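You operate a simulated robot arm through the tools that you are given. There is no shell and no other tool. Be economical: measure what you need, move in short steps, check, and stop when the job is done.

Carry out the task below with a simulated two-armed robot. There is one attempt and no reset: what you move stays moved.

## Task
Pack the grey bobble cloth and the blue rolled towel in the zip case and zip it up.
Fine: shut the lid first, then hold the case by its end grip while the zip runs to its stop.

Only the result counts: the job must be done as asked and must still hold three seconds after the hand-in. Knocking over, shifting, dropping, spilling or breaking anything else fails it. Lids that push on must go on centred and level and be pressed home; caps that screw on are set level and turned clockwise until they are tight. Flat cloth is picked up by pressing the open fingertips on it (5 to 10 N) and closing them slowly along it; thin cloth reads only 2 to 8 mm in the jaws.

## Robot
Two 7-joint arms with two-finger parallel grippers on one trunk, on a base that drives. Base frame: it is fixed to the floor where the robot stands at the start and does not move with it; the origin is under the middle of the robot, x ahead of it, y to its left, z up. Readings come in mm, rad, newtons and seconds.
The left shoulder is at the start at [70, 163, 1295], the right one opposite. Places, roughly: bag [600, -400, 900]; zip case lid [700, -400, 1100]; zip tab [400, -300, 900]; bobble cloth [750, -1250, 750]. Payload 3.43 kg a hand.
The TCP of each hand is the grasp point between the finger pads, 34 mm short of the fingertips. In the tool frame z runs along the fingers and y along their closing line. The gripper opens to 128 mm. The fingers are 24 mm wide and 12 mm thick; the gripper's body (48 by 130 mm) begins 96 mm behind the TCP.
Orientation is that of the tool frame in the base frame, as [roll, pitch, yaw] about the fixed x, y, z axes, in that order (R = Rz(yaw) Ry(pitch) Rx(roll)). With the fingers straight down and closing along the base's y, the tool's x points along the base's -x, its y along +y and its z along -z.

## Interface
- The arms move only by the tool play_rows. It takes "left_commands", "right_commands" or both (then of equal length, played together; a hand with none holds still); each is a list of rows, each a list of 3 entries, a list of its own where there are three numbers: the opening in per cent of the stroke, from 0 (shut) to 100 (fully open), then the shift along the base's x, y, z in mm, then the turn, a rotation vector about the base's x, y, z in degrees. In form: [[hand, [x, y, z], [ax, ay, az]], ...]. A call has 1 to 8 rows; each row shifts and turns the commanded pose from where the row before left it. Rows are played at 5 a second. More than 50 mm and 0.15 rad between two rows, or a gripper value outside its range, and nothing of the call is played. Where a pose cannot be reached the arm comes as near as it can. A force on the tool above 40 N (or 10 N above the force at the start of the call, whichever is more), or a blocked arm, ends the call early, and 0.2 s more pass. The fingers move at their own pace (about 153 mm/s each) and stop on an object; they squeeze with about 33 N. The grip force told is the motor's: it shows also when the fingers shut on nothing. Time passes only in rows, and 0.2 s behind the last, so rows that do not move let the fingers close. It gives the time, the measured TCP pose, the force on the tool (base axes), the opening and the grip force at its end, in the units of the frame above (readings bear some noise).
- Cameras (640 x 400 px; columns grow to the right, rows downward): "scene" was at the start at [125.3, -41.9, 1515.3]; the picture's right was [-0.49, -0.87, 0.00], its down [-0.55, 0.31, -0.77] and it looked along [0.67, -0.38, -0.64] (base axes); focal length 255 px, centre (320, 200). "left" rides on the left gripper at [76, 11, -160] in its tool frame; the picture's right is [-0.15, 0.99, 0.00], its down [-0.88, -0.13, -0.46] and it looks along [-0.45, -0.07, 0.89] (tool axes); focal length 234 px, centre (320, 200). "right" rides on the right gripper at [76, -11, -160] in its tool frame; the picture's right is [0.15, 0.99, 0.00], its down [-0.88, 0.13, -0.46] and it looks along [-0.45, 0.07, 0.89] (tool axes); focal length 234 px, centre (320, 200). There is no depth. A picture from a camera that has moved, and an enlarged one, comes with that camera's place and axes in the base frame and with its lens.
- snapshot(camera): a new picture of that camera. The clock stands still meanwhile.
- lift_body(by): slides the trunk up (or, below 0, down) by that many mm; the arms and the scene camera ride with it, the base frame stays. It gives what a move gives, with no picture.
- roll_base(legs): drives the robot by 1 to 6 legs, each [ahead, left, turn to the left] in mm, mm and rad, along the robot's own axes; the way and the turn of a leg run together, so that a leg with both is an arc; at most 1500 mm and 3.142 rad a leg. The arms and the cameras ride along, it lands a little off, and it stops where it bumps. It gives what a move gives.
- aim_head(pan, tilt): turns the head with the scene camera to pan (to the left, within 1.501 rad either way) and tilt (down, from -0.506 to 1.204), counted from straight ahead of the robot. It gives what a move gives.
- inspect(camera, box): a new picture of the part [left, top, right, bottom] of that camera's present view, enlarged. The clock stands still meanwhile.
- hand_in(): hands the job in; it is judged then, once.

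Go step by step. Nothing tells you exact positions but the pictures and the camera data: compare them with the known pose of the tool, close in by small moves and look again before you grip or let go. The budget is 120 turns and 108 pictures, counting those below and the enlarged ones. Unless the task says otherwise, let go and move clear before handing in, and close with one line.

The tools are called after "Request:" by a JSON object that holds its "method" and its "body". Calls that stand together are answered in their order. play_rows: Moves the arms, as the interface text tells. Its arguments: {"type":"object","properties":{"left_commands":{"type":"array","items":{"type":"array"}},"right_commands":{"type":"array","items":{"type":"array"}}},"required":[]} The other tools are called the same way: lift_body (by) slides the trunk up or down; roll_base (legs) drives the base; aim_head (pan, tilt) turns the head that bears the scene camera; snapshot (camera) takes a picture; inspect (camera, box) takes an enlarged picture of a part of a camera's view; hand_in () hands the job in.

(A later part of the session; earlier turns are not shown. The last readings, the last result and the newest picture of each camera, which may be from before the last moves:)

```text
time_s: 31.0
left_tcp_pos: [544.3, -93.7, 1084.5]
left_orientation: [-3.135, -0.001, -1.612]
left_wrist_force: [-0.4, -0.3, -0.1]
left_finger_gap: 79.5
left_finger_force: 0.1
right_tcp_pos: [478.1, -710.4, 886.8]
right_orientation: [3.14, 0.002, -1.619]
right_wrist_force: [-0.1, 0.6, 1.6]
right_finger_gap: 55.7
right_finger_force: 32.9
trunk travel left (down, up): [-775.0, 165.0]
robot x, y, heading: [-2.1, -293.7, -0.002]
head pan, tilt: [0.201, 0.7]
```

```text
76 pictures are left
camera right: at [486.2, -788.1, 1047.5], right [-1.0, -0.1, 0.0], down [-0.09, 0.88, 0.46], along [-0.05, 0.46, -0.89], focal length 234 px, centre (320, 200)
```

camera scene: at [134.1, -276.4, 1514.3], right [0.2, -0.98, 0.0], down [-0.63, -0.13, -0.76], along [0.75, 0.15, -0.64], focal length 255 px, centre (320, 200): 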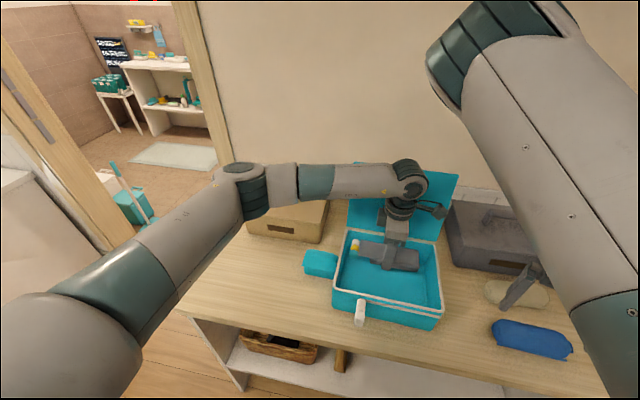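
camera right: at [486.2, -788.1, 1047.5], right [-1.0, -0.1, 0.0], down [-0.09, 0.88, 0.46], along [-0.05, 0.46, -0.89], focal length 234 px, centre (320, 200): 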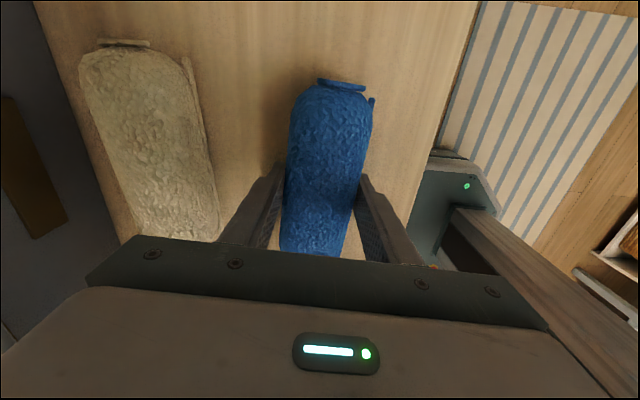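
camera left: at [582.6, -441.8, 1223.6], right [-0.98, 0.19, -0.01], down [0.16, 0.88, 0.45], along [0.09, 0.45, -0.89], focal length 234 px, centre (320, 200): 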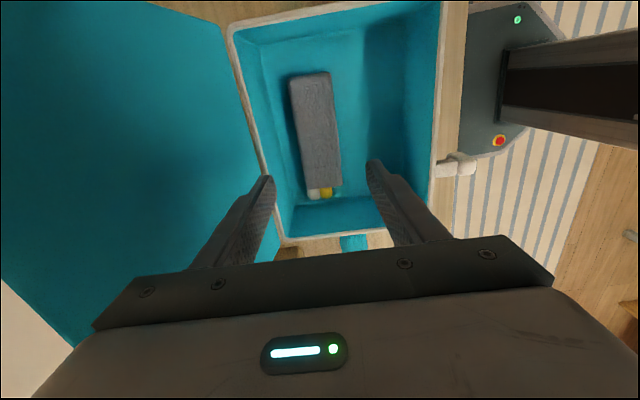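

The blue towel is gripped at 56 mm. I'll lift it and carry it towards the front half of the case.

Request:
{"method": "play_rows", "body": {"right_commands": [[20, [0, 0, 35], [0, 0, 0]], [20, [0, 0, 45], [0, 0, 0]], [20, [0, 0, 45], [0, 0, 0]], [20, [0, 0, 45], [0, 0, 0]], [20, [6, 45, 0], [0, 0, 0]], [20, [6, 45, 0], [0, 0, 0]], [20, [6, 45, 0], [0, 0, 0]], [20, [6, 45, 0], [0, 0, 0]]]}}

Request:
{"method": "play_rows", "body": {"right_commands": [[20, [8, 45, 0], [0, 0, 0]], [20, [8, 45, 0], [0, 0, 0]], [20, [6, 45, 0], [0, 0, 0]], [20, [4, 30, 0], [0, 0, 0]], [20, [0, 0, -20], [0, 0, 0]]]}}

Request:
{"method": "snapshot", "body": {"camera": "right"}}

Request:
{"method": "snapshot", "body": {"camera": "scene"}}

```text
time_s: 32.8
left_tcp_pos: [543.9, -93.5, 1083.9]
left_orientation: [-3.135, -0.002, -1.611]
left_wrist_force: [0.3, 0.0, 0.6]
left_finger_gap: 79.7
left_finger_force: 0.1
right_tcp_pos: [486.0, -599.2, 1035.7]
right_orientation: [3.083, 0.01, -1.649]
right_wrist_force: [0.3, 0.5, -1.2]
right_finger_gap: 55.4
right_finger_force: 33.1
right hand out of reach, approached as far as the arm can: row 7, 8
trunk travel left (down, up): [-775.0, 165.0]
robot x, y, heading: [0.8, -293.2, -0.001]
head pan, tilt: [0.201, 0.7]
```

```text
time_s: 34.0
left_tcp_pos: [544.6, -93.2, 1084.0]
left_orientation: [-3.137, -0.002, -1.612]
left_wrist_force: [0.1, 0.9, -0.5]
left_finger_gap: 79.3
left_finger_force: 0.0
right_tcp_pos: [562.2, -581.3, 1037.5]
right_orientation: [3.14, 0.017, -1.636]
right_wrist_force: [-0.1, 0.1, -0.5]
right_finger_gap: 55.8
right_finger_force: 32.8
right hand out of reach, approached as far as the arm can: row 1, 2, 3, 4
trunk travel left (down, up): [-775.0, 165.0]
robot x, y, heading: [3.2, -291.1, 0.002]
head pan, tilt: [0.201, 0.7]
```

```text
75 pictures are left
camera right: at [568.8, -660.7, 1195.6], right [-1.0, -0.08, 0.0], down [-0.07, 0.88, 0.47], along [-0.04, 0.47, -0.88], focal length 234 px, centre (320, 200)
```

right: 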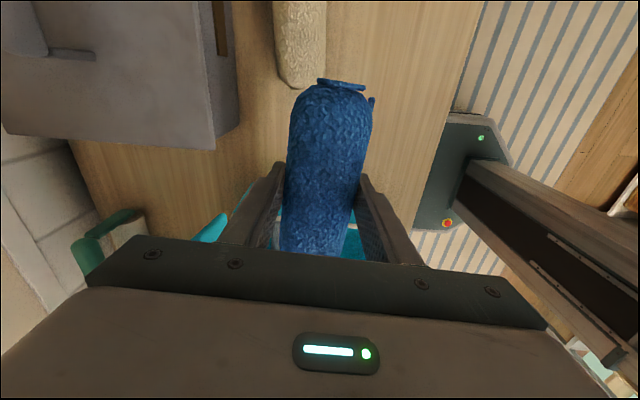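

```text
74 pictures are left
camera scene: at [134.6, -276.0, 1514.2], right [0.2, -0.98, 0.0], down [-0.63, -0.13, -0.76], along [0.75, 0.15, -0.64], focal length 255 px, centre (320, 200)
```

scene: 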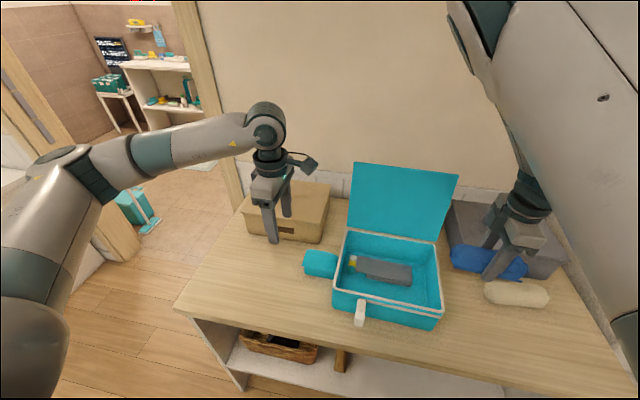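

The right arm can't go further left from here, so I'll drive the base about 200 mm to the left, carrying the towel above the rim.

Request:
{"method": "roll_base", "body": {"legs": [[0, 205, 0]]}}

Request:
{"method": "play_rows", "body": {"right_commands": [[20, [0, 0, 0], [0, 0, 0]]]}}

Request:
{"method": "snapshot", "body": {"camera": "scene"}}

Request:
{"method": "snapshot", "body": {"camera": "right"}}

```text
time_s: 35.6
left_tcp_pos: [542.1, 121.9, 1084.0]
left_orientation: [-3.135, -0.002, -1.609]
left_wrist_force: [1.1, 0.0, -0.2]
left_finger_gap: 79.3
left_finger_force: 0.1
right_tcp_pos: [560.9, -367.0, 1035.0]
right_orientation: [3.136, 0.012, -1.632]
right_wrist_force: [-0.4, -0.4, -0.1]
right_finger_gap: 55.5
right_finger_force: 32.9
trunk travel left (down, up): [-775.0, 165.0]
robot x, y, heading: [3.2, -76.7, 0.007]
head pan, tilt: [0.201, 0.7]
```

```text
time_s: 36.0
left_tcp_pos: [541.1, 121.5, 1084.1]
left_orientation: [-3.135, -0.002, -1.609]
left_wrist_force: [0.0, 0.2, 0.0]
left_finger_gap: 79.3
left_finger_force: 0.1
right_tcp_pos: [560.7, -366.3, 1034.6]
right_orientation: [3.137, 0.014, -1.633]
right_wrist_force: [0.2, -0.9, -1.1]
right_finger_gap: 55.3
right_finger_force: 33.5
trunk travel left (down, up): [-775.0, 165.0]
robot x, y, heading: [0.6, -78.3, 0.006]
head pan, tilt: [0.201, 0.7]
```

```text
73 pictures are left
camera scene: at [133.1, -62.9, 1514.3], right [0.2, -0.98, 0.0], down [-0.63, -0.13, -0.76], along [0.75, 0.16, -0.64], focal length 255 px, centre (320, 200)
```

scene: 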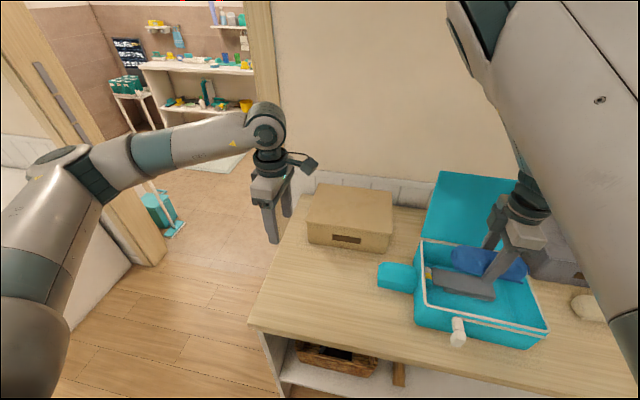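

```text
72 pictures are left
camera right: at [567.8, -447.4, 1193.4], right [-1.0, -0.08, 0.0], down [-0.07, 0.88, 0.47], along [-0.04, 0.47, -0.88], focal length 234 px, centre (320, 200)
```

right: 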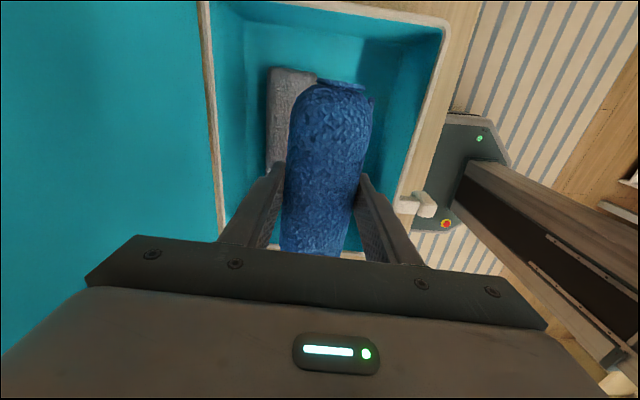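

The towel is over the case. I'll shift it 34 mm forward to the front half and lower it.

Request:
{"method": "play_rows", "body": {"right_commands": [[20, [-17, 0, 0], [0, 0, 0]], [20, [-17, 0, 0], [0, 0, 0]], [20, [0, 0, -25], [0, 0, 0]], [20, [0, 0, -25], [0, 0, 0]], [20, [0, 0, -10], [0, 0, 0]]]}}

Request:
{"method": "snapshot", "body": {"camera": "right"}}

```text
time_s: 37.2
left_tcp_pos: [542.5, 123.3, 1085.2]
left_orientation: [-3.135, -0.001, -1.609]
left_wrist_force: [0.1, 0.0, -0.1]
left_finger_gap: 79.6
left_finger_force: 0.0
right_tcp_pos: [528.0, -364.7, 976.5]
right_orientation: [3.137, 0.012, -1.63]
right_wrist_force: [0.2, 0.6, -1.0]
right_finger_gap: 55.5
right_finger_force: 32.7
trunk travel left (down, up): [-775.0, 165.0]
robot x, y, heading: [0.2, -79.6, 0.005]
head pan, tilt: [0.201, 0.7]
```

```text
71 pictures are left
camera right: at [534.7, -444.1, 1135.5], right [-1.0, -0.09, 0.0], down [-0.08, 0.88, 0.47], along [-0.04, 0.46, -0.88], focal length 234 px, centre (320, 200)
```

right: 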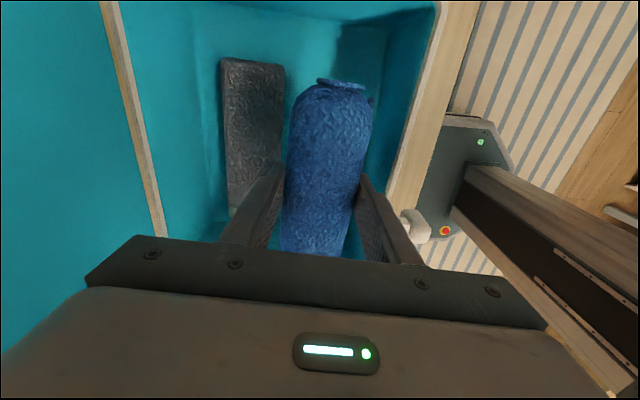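

Request:
{"method": "play_rows", "body": {"right_commands": [[20, [0, -4, -25], [0, 0, 0]], [20, [0, 0, -25], [0, 0, 0]], [20, [0, 0, -15], [0, 0, 0]], [20, [0, 0, -10], [0, 0, 0]], [20, [0, 0, -6], [0, 0, 0]]]}}

Request:
{"method": "snapshot", "body": {"camera": "right"}}

```text
time_s: 38.4
left_tcp_pos: [542.5, 122.5, 1085.1]
left_orientation: [-3.134, -0.004, -1.608]
left_wrist_force: [-0.1, -0.4, 0.0]
left_finger_gap: 79.3
left_finger_force: 0.1
right_tcp_pos: [528.0, -369.0, 895.3]
right_orientation: [3.138, 0.011, -1.632]
right_wrist_force: [0.8, -0.1, -0.6]
right_finger_gap: 55.3
right_finger_force: 32.9
trunk travel left (down, up): [-775.0, 165.0]
robot x, y, heading: [-0.7, -79.2, 0.003]
head pan, tilt: [0.201, 0.7]
```

```text
70 pictures are left
camera right: at [534.2, -448.8, 1053.9], right [-1.0, -0.09, 0.0], down [-0.08, 0.88, 0.47], along [-0.04, 0.46, -0.89], focal length 234 px, centre (320, 200)
```

right: 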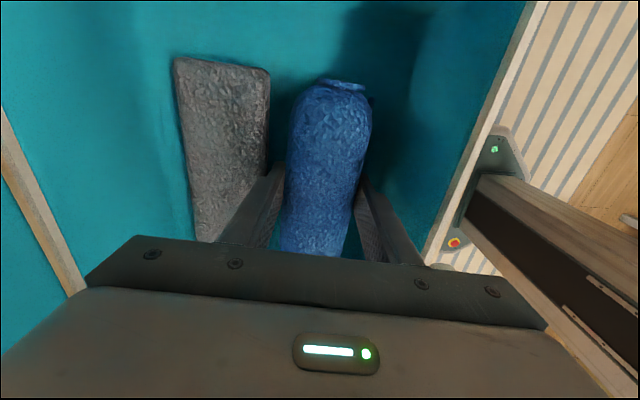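

Both rolls lie side by side with room to spare. I'll release the blue towel and rise straight up.

Request:
{"method": "play_rows", "body": {"right_commands": [[50, [0, 0, -3], [0, 0, 0]], [57, [0, 0, 0], [0, 0, 0]], [57, [0, 0, 12], [0, 0, 0]], [57, [0, 0, 30], [0, 0, 0]], [57, [0, 0, 45], [0, 0, 0]], [57, [0, 0, 45], [0, 0, 0]], [57, [0, 0, 45], [0, 0, 0]], [57, [0, 0, 20], [0, 0, 0]]]}}

Request:
{"method": "snapshot", "body": {"camera": "right"}}

Request:
{"method": "snapshot", "body": {"camera": "scene"}}

```text
time_s: 40.2
left_tcp_pos: [542.8, 124.5, 1083.3]
left_orientation: [-3.133, -0.004, -1.61]
left_wrist_force: [0.3, 0.3, 0.3]
left_finger_gap: 79.4
left_finger_force: 0.1
right_tcp_pos: [507.6, -378.5, 1049.3]
right_orientation: [3.048, 0.017, -1.665]
right_wrist_force: [-0.8, 0.0, 0.0]
right_finger_gap: 73.0
right_finger_force: 0.1
trunk travel left (down, up): [-775.0, 165.0]
robot x, y, heading: [-4.8, -79.4, 0.005]
head pan, tilt: [0.201, 0.7]
```

```text
69 pictures are left
camera right: at [525.4, -461.0, 1207.5], right [-0.99, -0.06, 0.09], down [-0.01, 0.88, 0.48], along [-0.11, 0.48, -0.87], focal length 234 px, centre (320, 200)
```

right: 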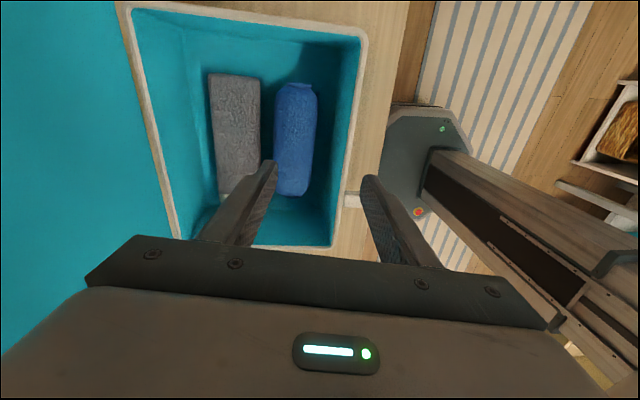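

```text
68 pictures are left
camera scene: at [133.4, -60.3, 1514.1], right [0.21, -0.98, 0.0], down [-0.63, -0.13, -0.76], along [0.75, 0.16, -0.64], focal length 255 px, centre (320, 200)
```

scene: 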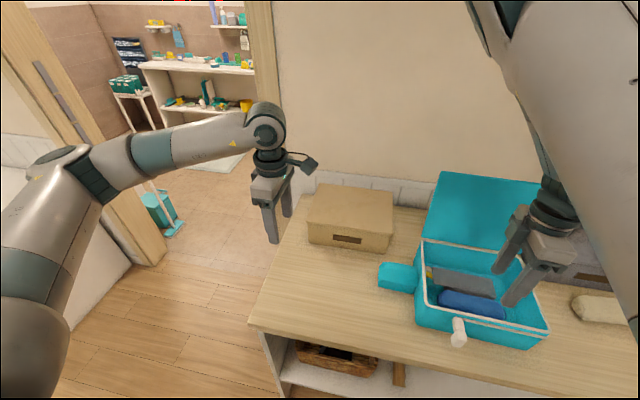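

Both items are in the case. Next is the lid, whose top edge I place at about [730, -375, 1155], leaning back a little. I'll raise the left hand, close its fingers, and drive right so that it can reach behind the lid.

Request:
{"method": "play_rows", "body": {"left_commands": [[30, [0, 0, 40], [0, 0, 0]], [10, [0, 0, 40], [0, 0, 0]], [0, [0, 0, 40], [0, 0, 0]], [0, [0, 0, 20], [0, 0, 0]]], "right_commands": [[57, [-20, -10, 20], [0, 0, 0]], [57, [-20, -10, 10], [0, 0, 0]], [57, [-20, -10, 0], [0, 0, 0]], [57, [-20, 0, 0], [0, 0, 0]]]}}

Request:
{"method": "roll_base", "body": {"legs": [[0, -340, 0]]}}

Request:
{"method": "snapshot", "body": {"camera": "scene"}}

Request:
{"method": "snapshot", "body": {"camera": "left"}}

```text
time_s: 40.9
left_tcp_pos: [543.3, 121.7, 1161.9]
left_orientation: [-3.135, -0.002, -1.608]
left_wrist_force: [0.0, 0.1, -0.7]
left_finger_gap: 0.0
left_finger_force: 32.7
right_tcp_pos: [456.0, -398.6, 1061.6]
right_orientation: [2.998, 0.027, -1.674]
right_wrist_force: [0.1, 0.2, 0.2]
right_finger_gap: 72.7
right_finger_force: 0.1
trunk travel left (down, up): [-775.0, 165.0]
robot x, y, heading: [-0.6, -76.9, 0.002]
head pan, tilt: [0.201, 0.7]
stopped in row 3 (right hand): the arm was blocked; the commanded pose is now the measured one
```

```text
time_s: 43.1
left_tcp_pos: [545.9, -222.2, 1162.5]
left_orientation: [-3.134, -0.003, -1.615]
left_wrist_force: [0.0, 0.4, -0.5]
left_finger_gap: 0.0
left_finger_force: 33.0
right_tcp_pos: [456.7, -744.6, 1063.0]
right_orientation: [3.0, 0.025, -1.678]
right_wrist_force: [0.3, 0.6, 0.8]
right_finger_gap: 72.9
right_finger_force: 0.1
trunk travel left (down, up): [-775.0, 165.0]
robot x, y, heading: [-0.9, -426.4, -0.0]
head pan, tilt: [0.201, 0.7]
```

```text
67 pictures are left
camera scene: at [134.1, -405.0, 1514.3], right [0.2, -0.98, 0.0], down [-0.63, -0.13, -0.76], along [0.75, 0.15, -0.64], focal length 255 px, centre (320, 200)
```

scene: 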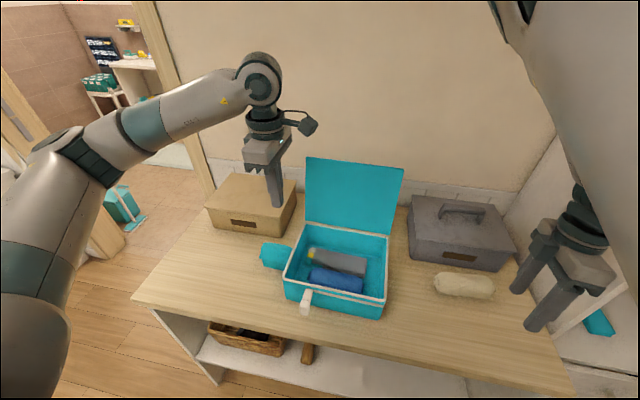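

```text
66 pictures are left
camera left: at [529.3, -299.9, 1321.5], right [-0.98, 0.19, -0.01], down [0.17, 0.88, 0.45], along [0.09, 0.44, -0.89], focal length 234 px, centre (320, 200)
```

left: 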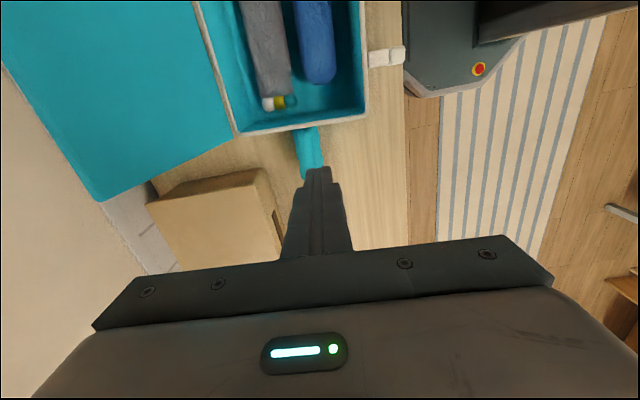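

The lid's top corner triangulates to [731, -249, 1148]. I'll take the closed left fingers up, over and behind the lid's top edge.

Request:
{"method": "play_rows", "body": {"left_commands": [[0, [0, -20, 45], [0, 0, 0]], [0, [20, -30, 20], [0, 0, 0]], [0, [40, -25, 0], [0, 0, 0]], [0, [40, -25, 0], [0, 0, 0]], [0, [40, -25, 0], [0, 0, 0]], [0, [45, -15, 0], [0, 0, 0]], [0, [45, -10, 0], [0, 0, 0]]]}}

Request:
{"method": "snapshot", "body": {"camera": "left"}}

Request:
{"method": "snapshot", "body": {"camera": "scene"}}

```text
time_s: 44.7
left_tcp_pos: [775.0, -381.1, 1229.6]
left_orientation: [-3.135, 0.002, -1.615]
left_wrist_force: [-0.1, -0.4, -0.3]
left_finger_gap: 0.0
left_finger_force: 33.1
right_tcp_pos: [456.7, -747.6, 1062.0]
right_orientation: [2.998, 0.028, -1.679]
right_wrist_force: [0.7, -1.0, 0.7]
right_finger_gap: 72.9
right_finger_force: 0.0
trunk travel left (down, up): [-775.0, 165.0]
robot x, y, heading: [-1.9, -420.2, -0.004]
head pan, tilt: [0.201, 0.7]
```

```text
65 pictures are left
camera left: at [759.6, -457.5, 1387.3], right [-0.98, 0.19, -0.01], down [0.17, 0.87, 0.46], along [0.09, 0.45, -0.89], focal length 234 px, centre (320, 200)
```

left: 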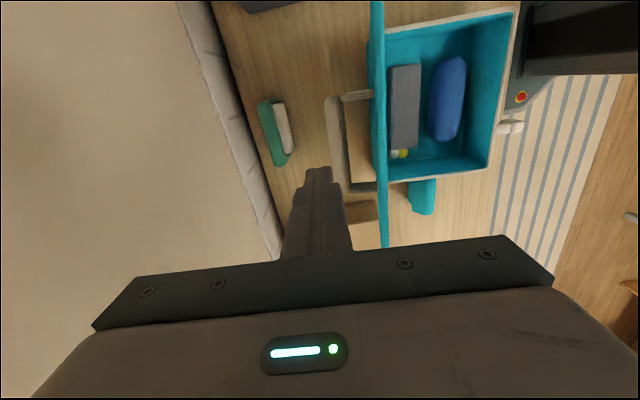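

```text
64 pictures are left
camera scene: at [134.6, -410.1, 1514.2], right [0.2, -0.98, 0.0], down [-0.63, -0.13, -0.76], along [0.75, 0.15, -0.64], focal length 255 px, centre (320, 200)
```

scene: 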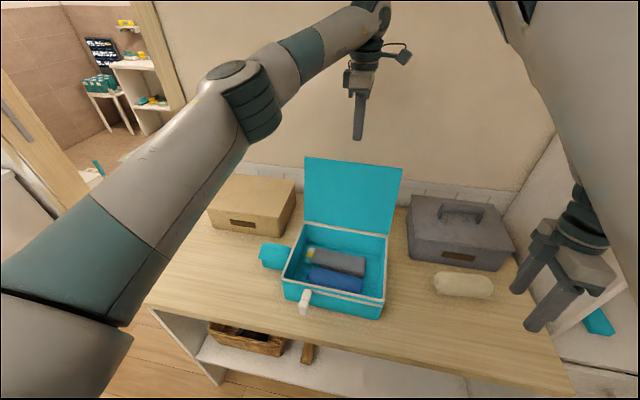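

The fingers are behind the lid with clear space. I'll lower them and draw the lid forward along its arc.

Request:
{"method": "play_rows", "body": {"left_commands": [[0, [0, 0, -45], [0, 0, 0]], [0, [0, 0, -35], [0, 0, 0]], [0, [-25, 0, 0], [0, 0, 0]], [0, [-25, 0, 0], [0, 0, 0]], [0, [-25, 0, 0], [0, 0, 0]], [0, [-25, 0, 0], [0, 0, 0]], [0, [-25, 0, 0], [0, 0, 0]]]}}

Request:
{"method": "snapshot", "body": {"camera": "scene"}}

```text
time_s: 45.6
left_tcp_pos: [751.6, -372.9, 1154.6]
left_orientation: [-3.116, -0.006, -1.609]
left_wrist_force: [0.0, 0.2, 0.3]
left_finger_gap: 0.2
left_finger_force: 33.4
right_tcp_pos: [454.1, -744.7, 1062.7]
right_orientation: [3.002, 0.025, -1.679]
right_wrist_force: [-0.7, -0.2, 0.0]
right_finger_gap: 73.1
right_finger_force: 0.1
trunk travel left (down, up): [-775.0, 165.0]
robot x, y, heading: [-1.0, -422.1, 0.004]
head pan, tilt: [0.201, 0.7]
stopped in row 4 (left hand): the force on the tool passed its limit (the readings are from after the stop); the commanded pose is now the measured one
```

```text
63 pictures are left
camera scene: at [131.8, -404.0, 1514.2], right [0.2, -0.98, 0.0], down [-0.63, -0.13, -0.77], along [0.75, 0.15, -0.64], focal length 255 px, centre (320, 200)
```

scene: 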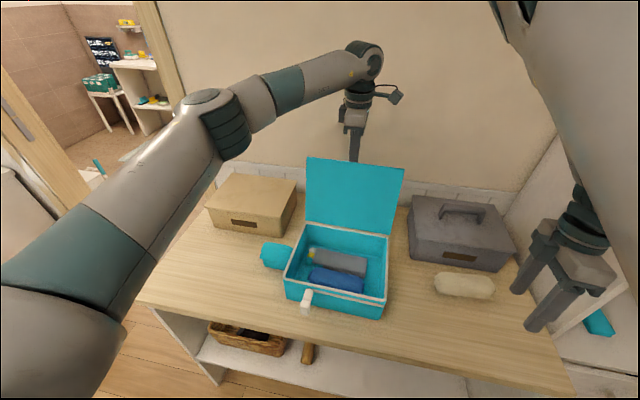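

The fingers met the lid at x of about 740 and the force limit stopped them. I'll pull in smaller steps.

Request:
{"method": "play_rows", "body": {"left_commands": [[0, [-6, 0, 0], [0, 0, 0]], [0, [-6, 0, 0], [0, 0, 0]], [0, [-6, 0, 0], [0, 0, 0]], [0, [-6, 0, 0], [0, 0, 0]], [0, [-6, 0, 0], [0, 0, 0]], [0, [-6, 0, 0], [0, 0, 0]], [0, [-6, 0, 0], [0, 0, 0]], [0, [-6, 0, 0], [0, 0, 0]]]}}

Request:
{"method": "snapshot", "body": {"camera": "left"}}

```text
time_s: 47.4
left_tcp_pos: [706.4, -373.7, 1154.2]
left_orientation: [-3.118, -0.005, -1.609]
left_wrist_force: [1.0, -0.2, -0.2]
left_finger_gap: 0.2
left_finger_force: 33.3
right_tcp_pos: [455.6, -745.0, 1061.7]
right_orientation: [3.001, 0.026, -1.68]
right_wrist_force: [0.2, 0.3, 0.5]
right_finger_gap: 72.9
right_finger_force: 0.0
trunk travel left (down, up): [-775.0, 165.0]
robot x, y, heading: [0.6, -426.8, 0.002]
head pan, tilt: [0.201, 0.7]
```

```text
62 pictures are left
camera left: at [687.0, -450.2, 1313.4], right [-0.98, 0.18, -0.02], down [0.15, 0.88, 0.45], along [0.1, 0.44, -0.89], focal length 234 px, centre (320, 200)
```

left: 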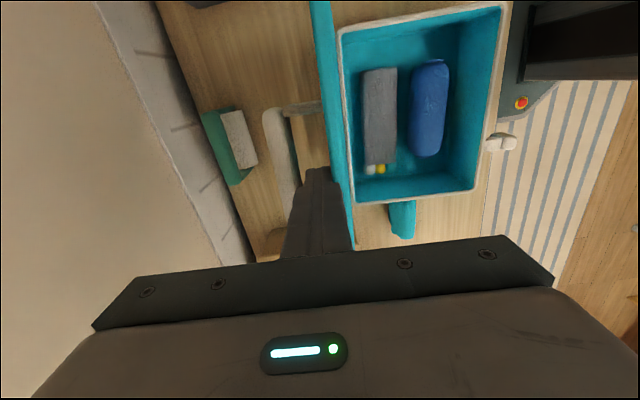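

The lid is following. I'll keep going along the arc.

Request:
{"method": "play_rows", "body": {"left_commands": [[0, [-13, 0, 0], [0, 0, 0]], [0, [-13, 0, 0], [0, 0, 0]], [0, [-13, 0, 0], [0, 0, 0]], [0, [-13, 0, 0], [0, 0, 0]], [0, [-13, 0, -2], [0, 0, 0]], [0, [-13, 0, -3], [0, 0, 0]], [0, [-13, 0, -4], [0, 0, 0]], [0, [-13, 0, -5], [0, 0, 0]]]}}

Request:
{"method": "snapshot", "body": {"camera": "scene"}}

```text
time_s: 49.2
left_tcp_pos: [602.3, -375.3, 1139.0]
left_orientation: [-3.12, -0.005, -1.611]
left_wrist_force: [-0.9, 0.0, 0.7]
left_finger_gap: 0.0
left_finger_force: 33.1
right_tcp_pos: [457.0, -745.5, 1062.5]
right_orientation: [3.0, 0.025, -1.679]
right_wrist_force: [0.3, 0.7, -0.4]
right_finger_gap: 73.0
right_finger_force: 0.0
trunk travel left (down, up): [-775.0, 165.0]
robot x, y, heading: [-1.0, -421.3, -0.001]
head pan, tilt: [0.201, 0.7]
```

```text
61 pictures are left
camera scene: at [134.5, -406.1, 1514.3], right [0.2, -0.98, 0.0], down [-0.63, -0.13, -0.76], along [0.75, 0.15, -0.64], focal length 255 px, centre (320, 200)
```

scene: 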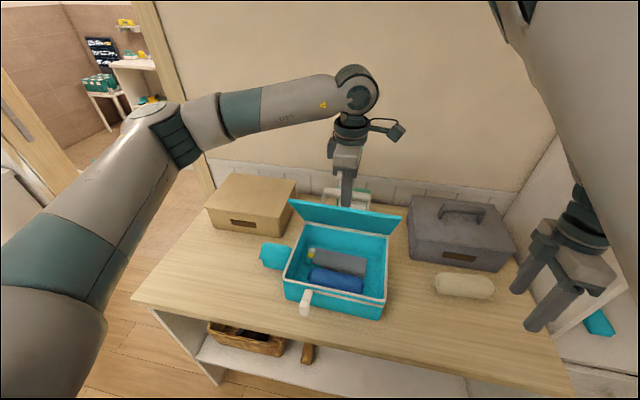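

The lid is past vertical and the case hasn't shifted. I'll carry on down the arc.

Request:
{"method": "play_rows", "body": {"left_commands": [[0, [-12, 0, -8], [0, 0, 0]], [0, [-12, 0, -9], [0, 0, 0]], [0, [-12, 0, -10], [0, 0, 0]], [0, [-10, 0, -13], [0, 0, 0]], [0, [-10, 0, -13], [0, 0, 0]], [0, [-9, 0, -14], [0, 0, 0]], [0, [-8, 0, -15], [0, 0, 0]], [0, [-6, 0, -15], [0, 0, 0]]]}}

Request:
{"method": "snapshot", "body": {"camera": "scene"}}

```text
time_s: 51.0
left_tcp_pos: [522.1, -375.1, 1042.2]
left_orientation: [-3.119, -0.006, -1.61]
left_wrist_force: [-2.9, 1.2, 1.2]
left_finger_gap: 0.0
left_finger_force: 33.2
right_tcp_pos: [457.1, -746.2, 1062.4]
right_orientation: [3.0, 0.028, -1.677]
right_wrist_force: [-0.1, -0.2, 0.7]
right_finger_gap: 72.9
right_finger_force: 0.1
trunk travel left (down, up): [-775.0, 165.0]
robot x, y, heading: [1.3, -425.2, -0.003]
head pan, tilt: [0.201, 0.7]
```

```text
60 pictures are left
camera scene: at [134.2, -406.2, 1514.3], right [0.2, -0.98, 0.0], down [-0.63, -0.13, -0.76], along [0.75, 0.15, -0.64], focal length 255 px, centre (320, 200)
```

scene: 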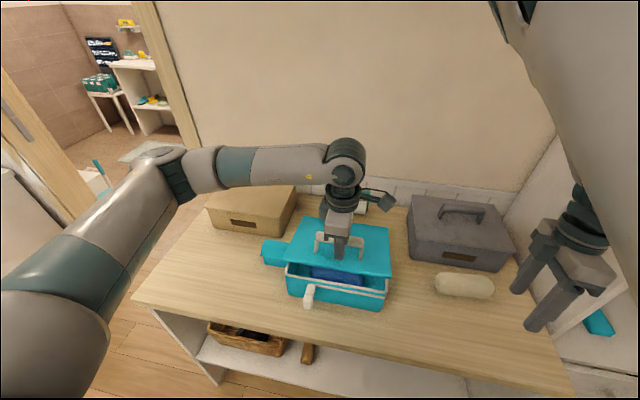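

Request:
{"method": "play_rows", "body": {"left_commands": [[0, [-4, 0, -12], [0, 0, 0]], [0, [-3, 0, -12], [0, 0, 0]], [0, [-2, 0, -12], [0, 0, 0]], [0, [0, 0, -10], [0, 0, 0]], [0, [0, 0, -8], [0, 0, 0]], [0, [0, 0, -6], [0, 0, 0]], [0, [0, 0, -5], [0, 0, 0]], [0, [0, 0, -4], [0, 0, 0]]]}}

Request:
{"method": "snapshot", "body": {"camera": "scene"}}

```text
time_s: 52.3
left_tcp_pos: [511.8, -375.5, 996.0]
left_orientation: [-3.107, -0.011, -1.609]
left_wrist_force: [-13.7, 6.6, 30.4]
left_finger_gap: 0.0
left_finger_force: 32.5
right_tcp_pos: [453.3, -744.5, 1063.2]
right_orientation: [3.002, 0.026, -1.678]
right_wrist_force: [0.8, 0.6, -0.9]
right_finger_gap: 73.1
right_finger_force: 0.1
trunk travel left (down, up): [-775.0, 165.0]
robot x, y, heading: [1.2, -421.0, 0.006]
head pan, tilt: [0.201, 0.7]
stopped in row 6 (left hand): the force on the tool passed its limit (the readings are from after the stop); the commanded pose is now the measured one
```

```text
59 pictures are left
camera scene: at [130.4, -405.4, 1515.0], right [0.2, -0.98, 0.0], down [-0.63, -0.13, -0.77], along [0.75, 0.15, -0.64], focal length 255 px, centre (320, 200)
```

scene: 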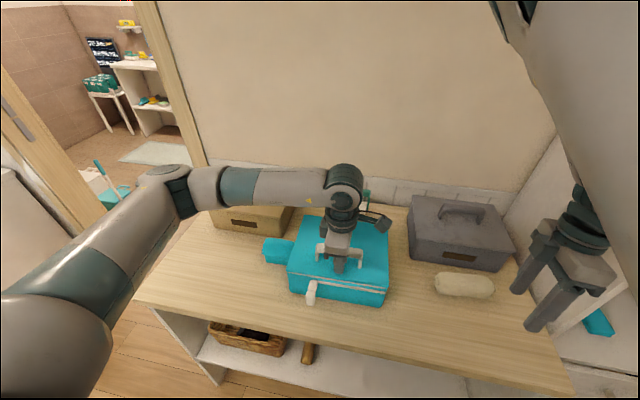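

The lid looks down, with its top at z of about 962. I'll raise the hand a little and zoom in on the zip and seams.

Request:
{"method": "play_rows", "body": {"left_commands": [[0, [0, 0, 30], [0, 0, 0]], [0, [0, 30, 40], [0, 0, 0]], [0, [0, 48, 10], [0, 0, 0]], [0, [0, 48, 10], [0, 0, 0]], [0, [0, 48, 0], [0, 0, 0]]]}}

Request:
{"method": "inspect", "body": {"camera": "scene", "box": [250, 200, 410, 320]}}

Request:
{"method": "snapshot", "body": {"camera": "left"}}

```text
time_s: 53.5
left_tcp_pos: [514.5, -200.2, 1081.8]
left_orientation: [-3.11, -0.01, -1.612]
left_wrist_force: [-0.2, 0.4, -0.2]
left_finger_gap: 0.1
left_finger_force: 32.7
right_tcp_pos: [455.7, -743.5, 1062.1]
right_orientation: [3.0, 0.024, -1.678]
right_wrist_force: [-1.2, 0.6, -0.1]
right_finger_gap: 73.2
right_finger_force: 0.1
trunk travel left (down, up): [-775.0, 165.0]
robot x, y, heading: [3.2, -424.5, -0.0]
head pan, tilt: [0.201, 0.7]
```

```text
3.33 times, centred on (330, 260) of scene
camera zoom: at [132.8, -403.5, 1514.4], right [0.2, -0.98, 0.0], down [-0.63, -0.13, -0.77], along [0.75, 0.15, -0.64], focal length 851 px, centre (287, 0)
```

zoom: 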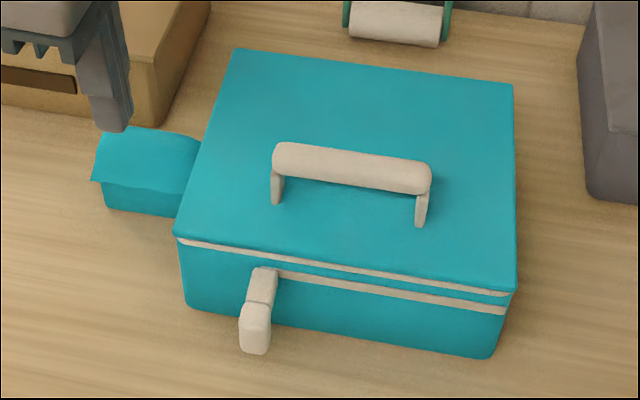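

```text
57 pictures are left
camera left: at [494.2, -274.3, 1242.1], right [-0.98, 0.18, -0.03], down [0.15, 0.88, 0.45], along [0.11, 0.44, -0.89], focal length 234 px, centre (320, 200)
```

left: 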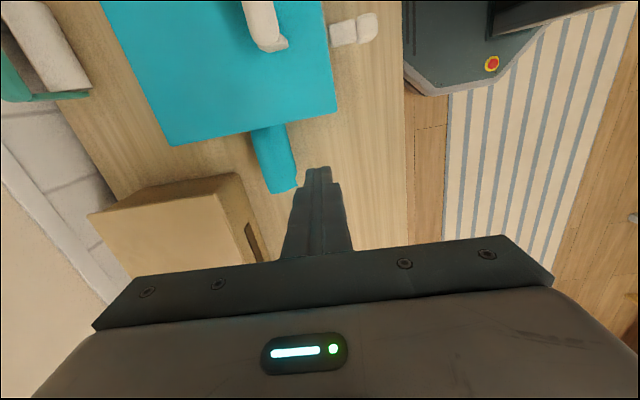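

The lid is shut, and the zip pull sits at about [443, -318, 922] at the front left, with its track running right. The end grip spans about x 560–618, y -240 to -145, top z 915. I'll drive left so both hands can reach, then turn the right hand to close along y.

Request:
{"method": "roll_base", "body": {"legs": [[0, 225, 0]]}}

Request:
{"method": "play_rows", "body": {"left_commands": [[40, [10, -25, 0], [0, 0, 0]], [80, [10, -25, 0], [0, 0, 0]], [100, [10, -25, 0], [0, 0, 0]], [100, [10, -25, 0], [0, 0, 0]], [100, [10, -25, 0], [0, 0, 0]], [100, [10, -25, 0], [0, 0, 0]], [100, [10, -25, 0], [0, 0, 0]], [100, [8, -25, 0], [0, 0, 0]]], "right_commands": [[57, [-5, 0, 0], [8, 0, 0]], [57, [-5, 0, 0], [0, 0, -8.4]], [57, [-5, 0, 0], [0, 0, -8.4]], [57, [-5, 0, 0], [0, 0, -8.4]], [57, [-5, 0, 0], [0, 0, -8.4]], [57, [0, 0, 0], [0, 0, -8.4]], [57, [0, 0, 0], [0, 0, -8.4]], [57, [0, 0, 0], [0, 0, -8.4]]]}}

Request:
{"method": "snapshot", "body": {"camera": "left"}}

```text
time_s: 55.2
left_tcp_pos: [516.4, 22.2, 1083.1]
left_orientation: [-3.112, -0.009, -1.613]
left_wrist_force: [0.5, -1.1, -0.6]
left_finger_gap: 0.1
left_finger_force: 33.4
right_tcp_pos: [455.8, -520.9, 1060.6]
right_orientation: [2.999, 0.027, -1.683]
right_wrist_force: [-0.3, 0.0, -0.4]
right_finger_gap: 73.2
right_finger_force: 0.2
trunk travel left (down, up): [-775.0, 165.0]
robot x, y, heading: [0.2, -198.7, 0.001]
head pan, tilt: [0.201, 0.7]
```

```text
time_s: 57.0
left_tcp_pos: [593.1, -175.8, 1080.6]
left_orientation: [-3.109, -0.007, -1.612]
left_wrist_force: [0.0, -0.6, 0.2]
left_finger_gap: 128.2
left_finger_force: 0.0
right_tcp_pos: [430.0, -520.0, 1061.2]
right_orientation: [2.985, 0.165, -2.712]
right_wrist_force: [0.0, -0.1, -0.3]
right_finger_gap: 73.0
right_finger_force: 0.1
trunk travel left (down, up): [-775.0, 165.0]
robot x, y, heading: [-1.0, -196.5, -0.001]
head pan, tilt: [0.201, 0.7]
```

```text
56 pictures are left
camera left: at [573.8, -251.0, 1240.4], right [-0.98, 0.19, -0.03], down [0.15, 0.88, 0.45], along [0.11, 0.44, -0.89], focal length 234 px, centre (320, 200)
```

left: 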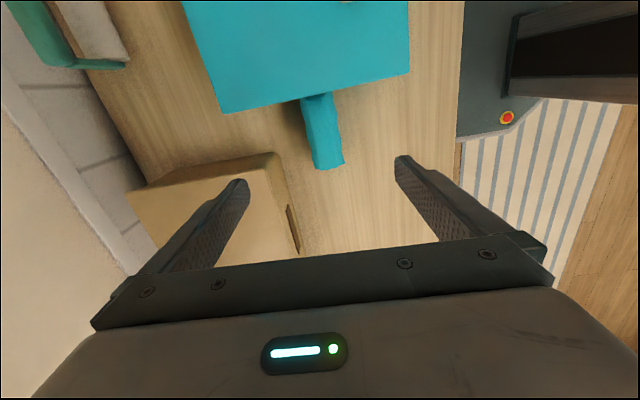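

The end grip is centred between the left fingers. I'll lower the left hand onto it and straighten the right hand.

Request:
{"method": "play_rows", "body": {"left_commands": [[100, [-3, -8, -40], [-2, 0, 0]], [100, [0, 0, -40], [0, 0, 0]], [100, [0, 0, -40], [0, 0, 0]], [100, [0, 0, -25], [0, 0, 0]], [100, [0, 0, -15], [0, 0, 0]], [100, [0, 0, -12], [0, 0, 0]]], "right_commands": [[57, [0, 0, 0], [-6, 2.4, 0]], [57, [0, 0, 0], [-6, 2.4, 0]], [57, [0, 0, 0], [0, 0, -7]], [57, [0, 0, 0], [0, 0, -7]], [57, [0, 0, 0], [0, 0, -7]], [57, [0, 0, 0], [0, 0, -7]]]}}

Request:
{"method": "snapshot", "body": {"camera": "left"}}

Request:
{"method": "snapshot", "body": {"camera": "scene"}}

```text
time_s: 58.4
left_tcp_pos: [592.6, -185.8, 907.8]
left_orientation: [-3.108, -0.044, -1.614]
left_wrist_force: [0.3, -0.5, 0.3]
left_finger_gap: 127.8
left_finger_force: 0.0
right_tcp_pos: [415.8, -529.5, 1045.5]
right_orientation: [3.127, -0.046, 3.062]
right_wrist_force: [-0.6, 0.3, -1.2]
right_finger_gap: 73.1
right_finger_force: 0.1
trunk travel left (down, up): [-775.0, 165.0]
robot x, y, heading: [-0.7, -196.7, -0.004]
head pan, tilt: [0.201, 0.7]
```

```text
55 pictures are left
camera left: at [573.1, -254.7, 1070.7], right [-0.98, 0.19, -0.04], down [0.15, 0.89, 0.42], along [0.11, 0.41, -0.91], focal length 234 px, centre (320, 200)
```

left: 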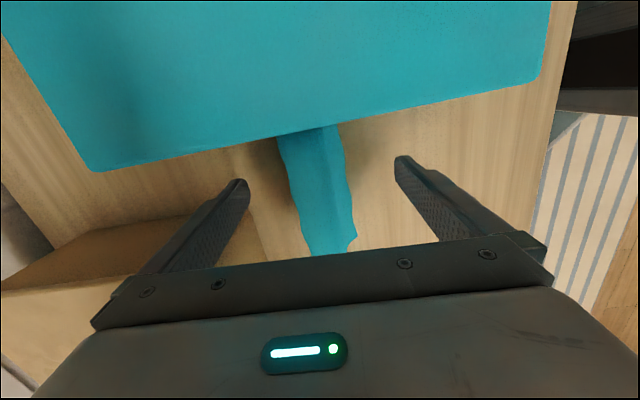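

```text
54 pictures are left
camera scene: at [135.0, -180.0, 1514.3], right [0.2, -0.98, 0.0], down [-0.63, -0.13, -0.76], along [0.75, 0.15, -0.64], focal length 255 px, centre (320, 200)
```

scene: 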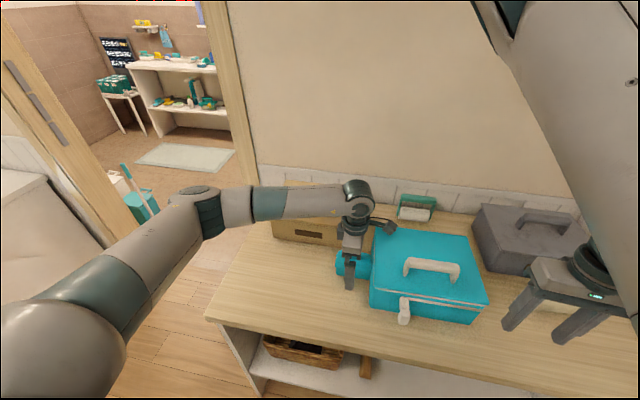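

The grip tab lies between the left fingers. I'll lower 10 mm and close on it, while the right hand moves along the front to above the zip pull.

Request:
{"method": "play_rows", "body": {"left_commands": [[100, [0, 0, -10], [0, 0, 0]], [70, [0, 0, 0], [0, 0, 0]], [50, [0, 0, 0], [0, 0, 0]], [30, [0, 0, 0], [0, 0, 0]], [15, [0, 0, 0], [0, 0, 0]], [10, [0, 0, 0], [0, 0, 0]]], "right_commands": [[57, [4, 35, 0], [0, 0, 0]], [57, [4, 35, 0], [0, 0, 0]], [57, [4, 35, 0], [0, 0, 0]], [57, [4, 35, 0], [0, 0, 0]], [57, [4, 35, 0], [0, 0, 0]], [57, [4, 35, 0], [0, 0, 0]]]}}

Request:
{"method": "snapshot", "body": {"camera": "right"}}

Request:
{"method": "snapshot", "body": {"camera": "left"}}

```text
time_s: 59.8
left_tcp_pos: [593.0, -187.8, 898.8]
left_orientation: [-3.11, -0.044, -1.614]
left_wrist_force: [0.9, -2.8, 5.1]
left_finger_gap: 41.4
left_finger_force: 33.3
right_tcp_pos: [409.2, -506.6, 1027.4]
right_orientation: [3.124, -0.097, 3.064]
right_wrist_force: [0.2, 0.4, 0.9]
right_finger_gap: 73.1
right_finger_force: 0.1
right hand out of reach, approached as far as the arm can: row 1, 2, 3, 4, 5, 6
trunk travel left (down, up): [-775.0, 165.0]
robot x, y, heading: [1.7, -196.7, -0.004]
head pan, tilt: [0.201, 0.7]
```

```text
53 pictures are left
camera right: at [347.2, -517.1, 1193.9], right [-0.07, 1.0, 0.03], down [0.93, 0.05, 0.37], along [0.37, 0.05, -0.93], focal length 234 px, centre (320, 200)
```

right: 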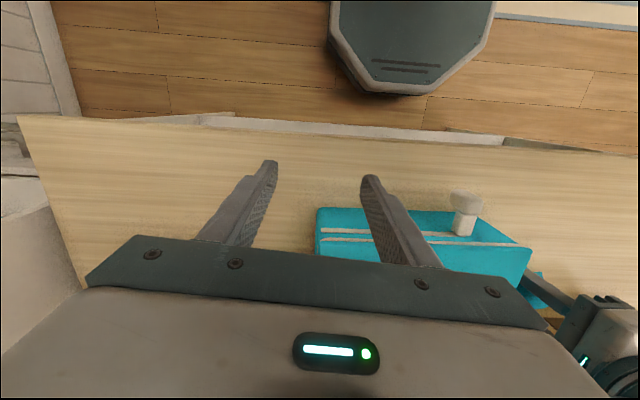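

```text
52 pictures are left
camera left: at [572.5, -255.8, 1061.1], right [-0.98, 0.19, -0.04], down [0.15, 0.89, 0.42], along [0.11, 0.41, -0.91], focal length 234 px, centre (320, 200)
```

left: 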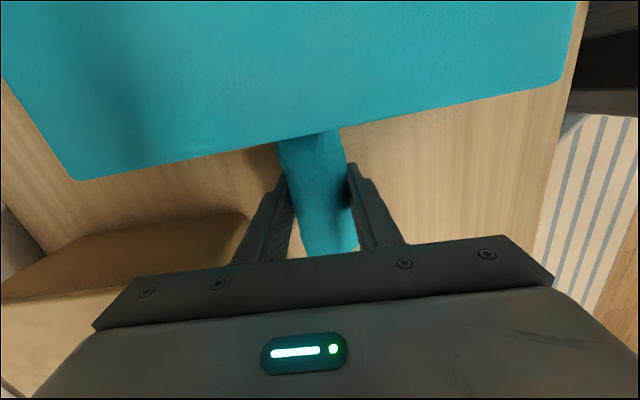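

The left hand holds the grip well, but the right elbow is folded too tightly to come further left. I'll release, back the base off 150 mm so both arms have room, and regrip.

Request:
{"method": "play_rows", "body": {"left_commands": [[60, [0, 0, 0], [0, 0, 0]], [100, [0, 0, 0], [0, 0, 0]], [100, [0, 0, 30], [0, 0, 0]], [100, [0, 0, 45], [0, 0, 0]], [100, [0, 0, 45], [2, 0, 0]]], "right_commands": [[57, [-5, -10, 10], [0, 0, 0]], [57, [-5, -10, 10], [0, 0, 0]], [57, [0, 0, 0], [0, 0, 0]], [57, [0, 0, 0], [0, 0, 0]], [57, [0, 0, 0], [0, 0, 0]]]}}

Request:
{"method": "roll_base", "body": {"legs": [[-150, 0, 0]]}}

Request:
{"method": "play_rows", "body": {"right_commands": [[57, [30, 0, 0], [0, 3, 0]], [57, [30, 0, 0], [0, 2.5, 0]], [57, [30, 30, 0], [0, 0, 0]], [57, [30, 35, 0], [0, 0, 0]], [57, [30, 35, 0], [0, 0, 0]], [57, [20, 35, 0], [0, 0, 0]], [57, [0, 35, 0], [0, 0, 0]], [57, [0, 35, 0], [0, 0, 0]]]}}

Request:
{"method": "snapshot", "body": {"camera": "right"}}

```text
time_s: 61.0
left_tcp_pos: [591.5, -179.4, 1021.0]
left_orientation: [-3.109, -0.009, -1.612]
left_wrist_force: [-0.1, -0.2, -0.5]
left_finger_gap: 128.2
left_finger_force: 0.0
right_tcp_pos: [406.6, -526.7, 1056.8]
right_orientation: [3.114, -0.061, 3.054]
right_wrist_force: [-0.4, -0.9, 0.7]
right_finger_gap: 73.1
right_finger_force: 0.1
trunk travel left (down, up): [-775.0, 165.0]
robot x, y, heading: [1.0, -198.1, -0.007]
head pan, tilt: [0.201, 0.7]
```

```text
time_s: 62.4
left_tcp_pos: [446.8, -175.1, 1018.5]
left_orientation: [-3.111, -0.007, -1.607]
left_wrist_force: [0.2, -0.1, 0.0]
left_finger_gap: 128.3
left_finger_force: 0.0
right_tcp_pos: [265.8, -523.3, 1060.7]
right_orientation: [3.109, -0.05, 3.058]
right_wrist_force: [-0.2, 0.9, -1.0]
right_finger_gap: 72.9
right_finger_force: 0.1
trunk travel left (down, up): [-775.0, 165.0]
robot x, y, heading: [-146.3, -195.0, 0.002]
head pan, tilt: [0.201, 0.7]
```

```text
time_s: 64.2
left_tcp_pos: [445.1, -175.2, 1020.9]
left_orientation: [-3.11, -0.009, -1.607]
left_wrist_force: [-0.3, -0.3, -0.1]
left_finger_gap: 127.9
left_finger_force: 0.0
right_tcp_pos: [488.7, -423.5, 1064.4]
right_orientation: [3.119, -0.145, 3.054]
right_wrist_force: [0.1, 0.0, 0.2]
right_finger_gap: 73.1
right_finger_force: 0.1
right hand out of reach, approached as far as the arm can: row 4, 5, 6, 7, 8
trunk travel left (down, up): [-775.0, 165.0]
robot x, y, heading: [-147.5, -196.3, 0.002]
head pan, tilt: [0.201, 0.7]
```

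```text
51 pictures are left
camera right: at [435.1, -435.1, 1233.0], right [-0.06, 1.0, 0.04], down [0.94, 0.04, 0.33], along [0.32, 0.06, -0.94], focal length 234 px, centre (320, 200)
```

right: 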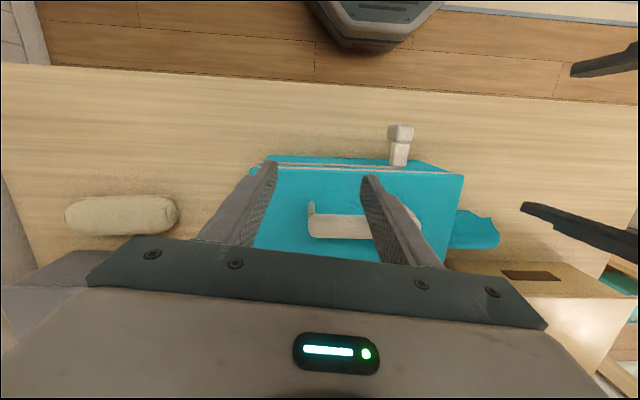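

Better, but the right arm still stops short of the pull. I'll shift the base another 135 mm left.

Request:
{"method": "roll_base", "body": {"legs": [[0, 135, 0]]}}

Request:
{"method": "play_rows", "body": {"left_commands": [[100, [35, -30, 0], [0, 0, 0]], [100, [35, -30, 0], [0, 0, 0]], [100, [35, -30, 0], [0, 0, 0]], [100, [35, -30, 0], [0, 0, 0]], [100, [7, -17, 0], [0, 0, 0]]], "right_commands": [[57, [-12, -5, 0], [0, 4, 0]], [57, [-12, -5, 0], [0, 4, 0]], [57, [-12, -5, 0], [0, 0, 0]], [57, [-10, -5, 0], [0, 0, 0]], [57, [0, 0, 0], [0, 0, 0]]]}}

Request:
{"method": "snapshot", "body": {"camera": "right"}}

Request:
{"method": "snapshot", "body": {"camera": "left"}}

```text
time_s: 65.5
left_tcp_pos: [444.1, -44.5, 1019.7]
left_orientation: [-3.109, -0.01, -1.611]
left_wrist_force: [0.1, -0.2, 1.0]
left_finger_gap: 127.8
left_finger_force: 0.2
right_tcp_pos: [487.4, -293.0, 1062.0]
right_orientation: [3.115, -0.144, 3.054]
right_wrist_force: [0.1, 0.0, -0.9]
right_finger_gap: 73.0
right_finger_force: 0.1
trunk travel left (down, up): [-775.0, 165.0]
robot x, y, heading: [-145.5, -63.1, 0.002]
head pan, tilt: [0.201, 0.7]
```

```text
time_s: 66.7
left_tcp_pos: [589.8, -181.1, 1021.0]
left_orientation: [-3.109, -0.01, -1.614]
left_wrist_force: [-0.8, 0.0, 0.0]
left_finger_gap: 128.0
left_finger_force: 0.0
right_tcp_pos: [442.0, -310.8, 1064.1]
right_orientation: [3.129, -0.284, 3.052]
right_wrist_force: [-0.6, 0.3, 0.1]
right_finger_gap: 72.9
right_finger_force: 0.1
trunk travel left (down, up): [-775.0, 165.0]
robot x, y, heading: [-146.9, -63.5, -0.002]
head pan, tilt: [0.201, 0.7]
```

```text
50 pictures are left
camera right: at [412.5, -323.2, 1239.3], right [-0.05, 1.0, 0.05], down [0.98, 0.04, 0.19], along [0.19, 0.06, -0.98], focal length 234 px, centre (320, 200)
```

right: 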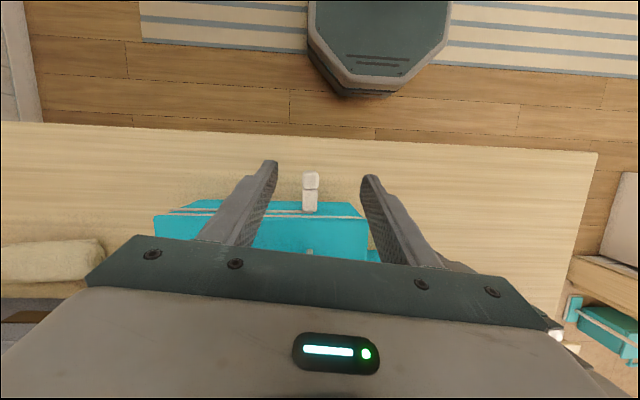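

```text
49 pictures are left
camera left: at [570.5, -256.5, 1180.6], right [-0.98, 0.19, -0.03], down [0.15, 0.88, 0.45], along [0.11, 0.44, -0.89], focal length 234 px, centre (320, 200)
```

left: 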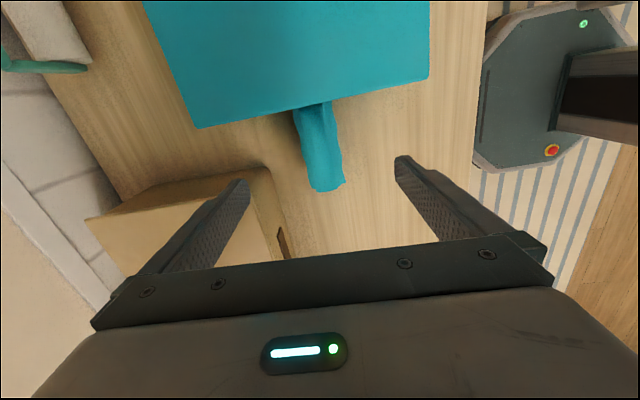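

The right hand is now over the pull, though tilted 16°, so I'll straighten it. The left hand goes back down onto the grip.

Request:
{"method": "play_rows", "body": {"left_commands": [[100, [2, -5, -45], [0, 0, 0]], [100, [0, 0, -40], [0, 0, 0]], [100, [0, 0, -25], [0, 0, 0]], [100, [0, 0, -12], [0, 0, 0]], [60, [0, 0, 0], [0, 0, 0]], [35, [0, 0, 0], [0, 0, 0]], [15, [0, 0, 0], [0, 0, 0]], [10, [0, 0, 0], [0, 0, 0]]], "right_commands": [[57, [0, 0, 0], [0, -8, 0]], [57, [0, 0, 0], [0, -8, 0]], [57, [3, -7, 0], [0, 0, 0]], [57, [0, 0, -20], [0, 0, 0]], [57, [0, 0, -20], [0, 0, 0]], [57, [0, 0, 0], [0, 0, 0]], [57, [0, 0, 0], [0, 0, 0]], [57, [0, 0, 0], [0, 0, 0]]]}}

Request:
{"method": "snapshot", "body": {"camera": "right"}}

Request:
{"method": "snapshot", "body": {"camera": "left"}}

```text
time_s: 68.5
left_tcp_pos: [593.4, -183.4, 903.2]
left_orientation: [-3.106, -0.01, -1.608]
left_wrist_force: [2.1, -0.2, -0.5]
left_finger_gap: 41.3
left_finger_force: 32.8
left hand out of reach, approached as far as the arm can: row 4
right_tcp_pos: [449.7, -335.6, 1024.0]
right_orientation: [3.104, -0.006, 3.057]
right_wrist_force: [0.5, -0.6, 0.3]
right_finger_gap: 72.8
right_finger_force: 0.1
right hand out of reach, approached as far as the arm can: row 1, 2
trunk travel left (down, up): [-775.0, 165.0]
robot x, y, heading: [-147.0, -62.7, 0.003]
head pan, tilt: [0.201, 0.7]
```

```text
48 pictures are left
camera right: at [373.2, -346.9, 1183.9], right [-0.06, 1.0, 0.04], down [0.89, 0.04, 0.46], along [0.45, 0.06, -0.89], focal length 234 px, centre (320, 200)
```

right: 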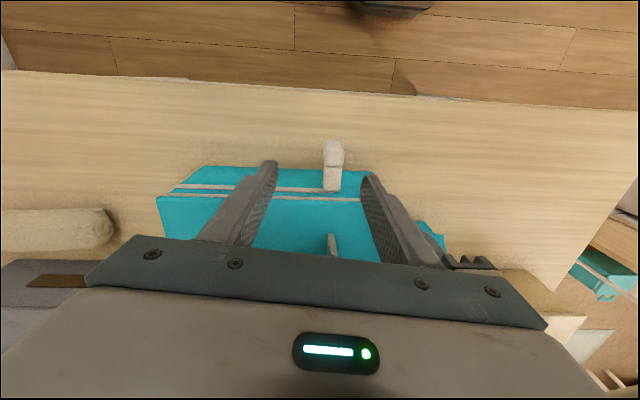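

```text
47 pictures are left
camera left: at [572.3, -258.4, 1063.7], right [-0.98, 0.18, -0.04], down [0.15, 0.88, 0.45], along [0.11, 0.44, -0.89], focal length 234 px, centre (320, 200)
```

left: 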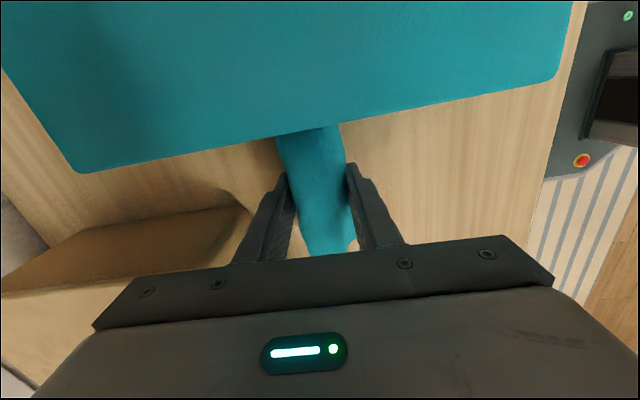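

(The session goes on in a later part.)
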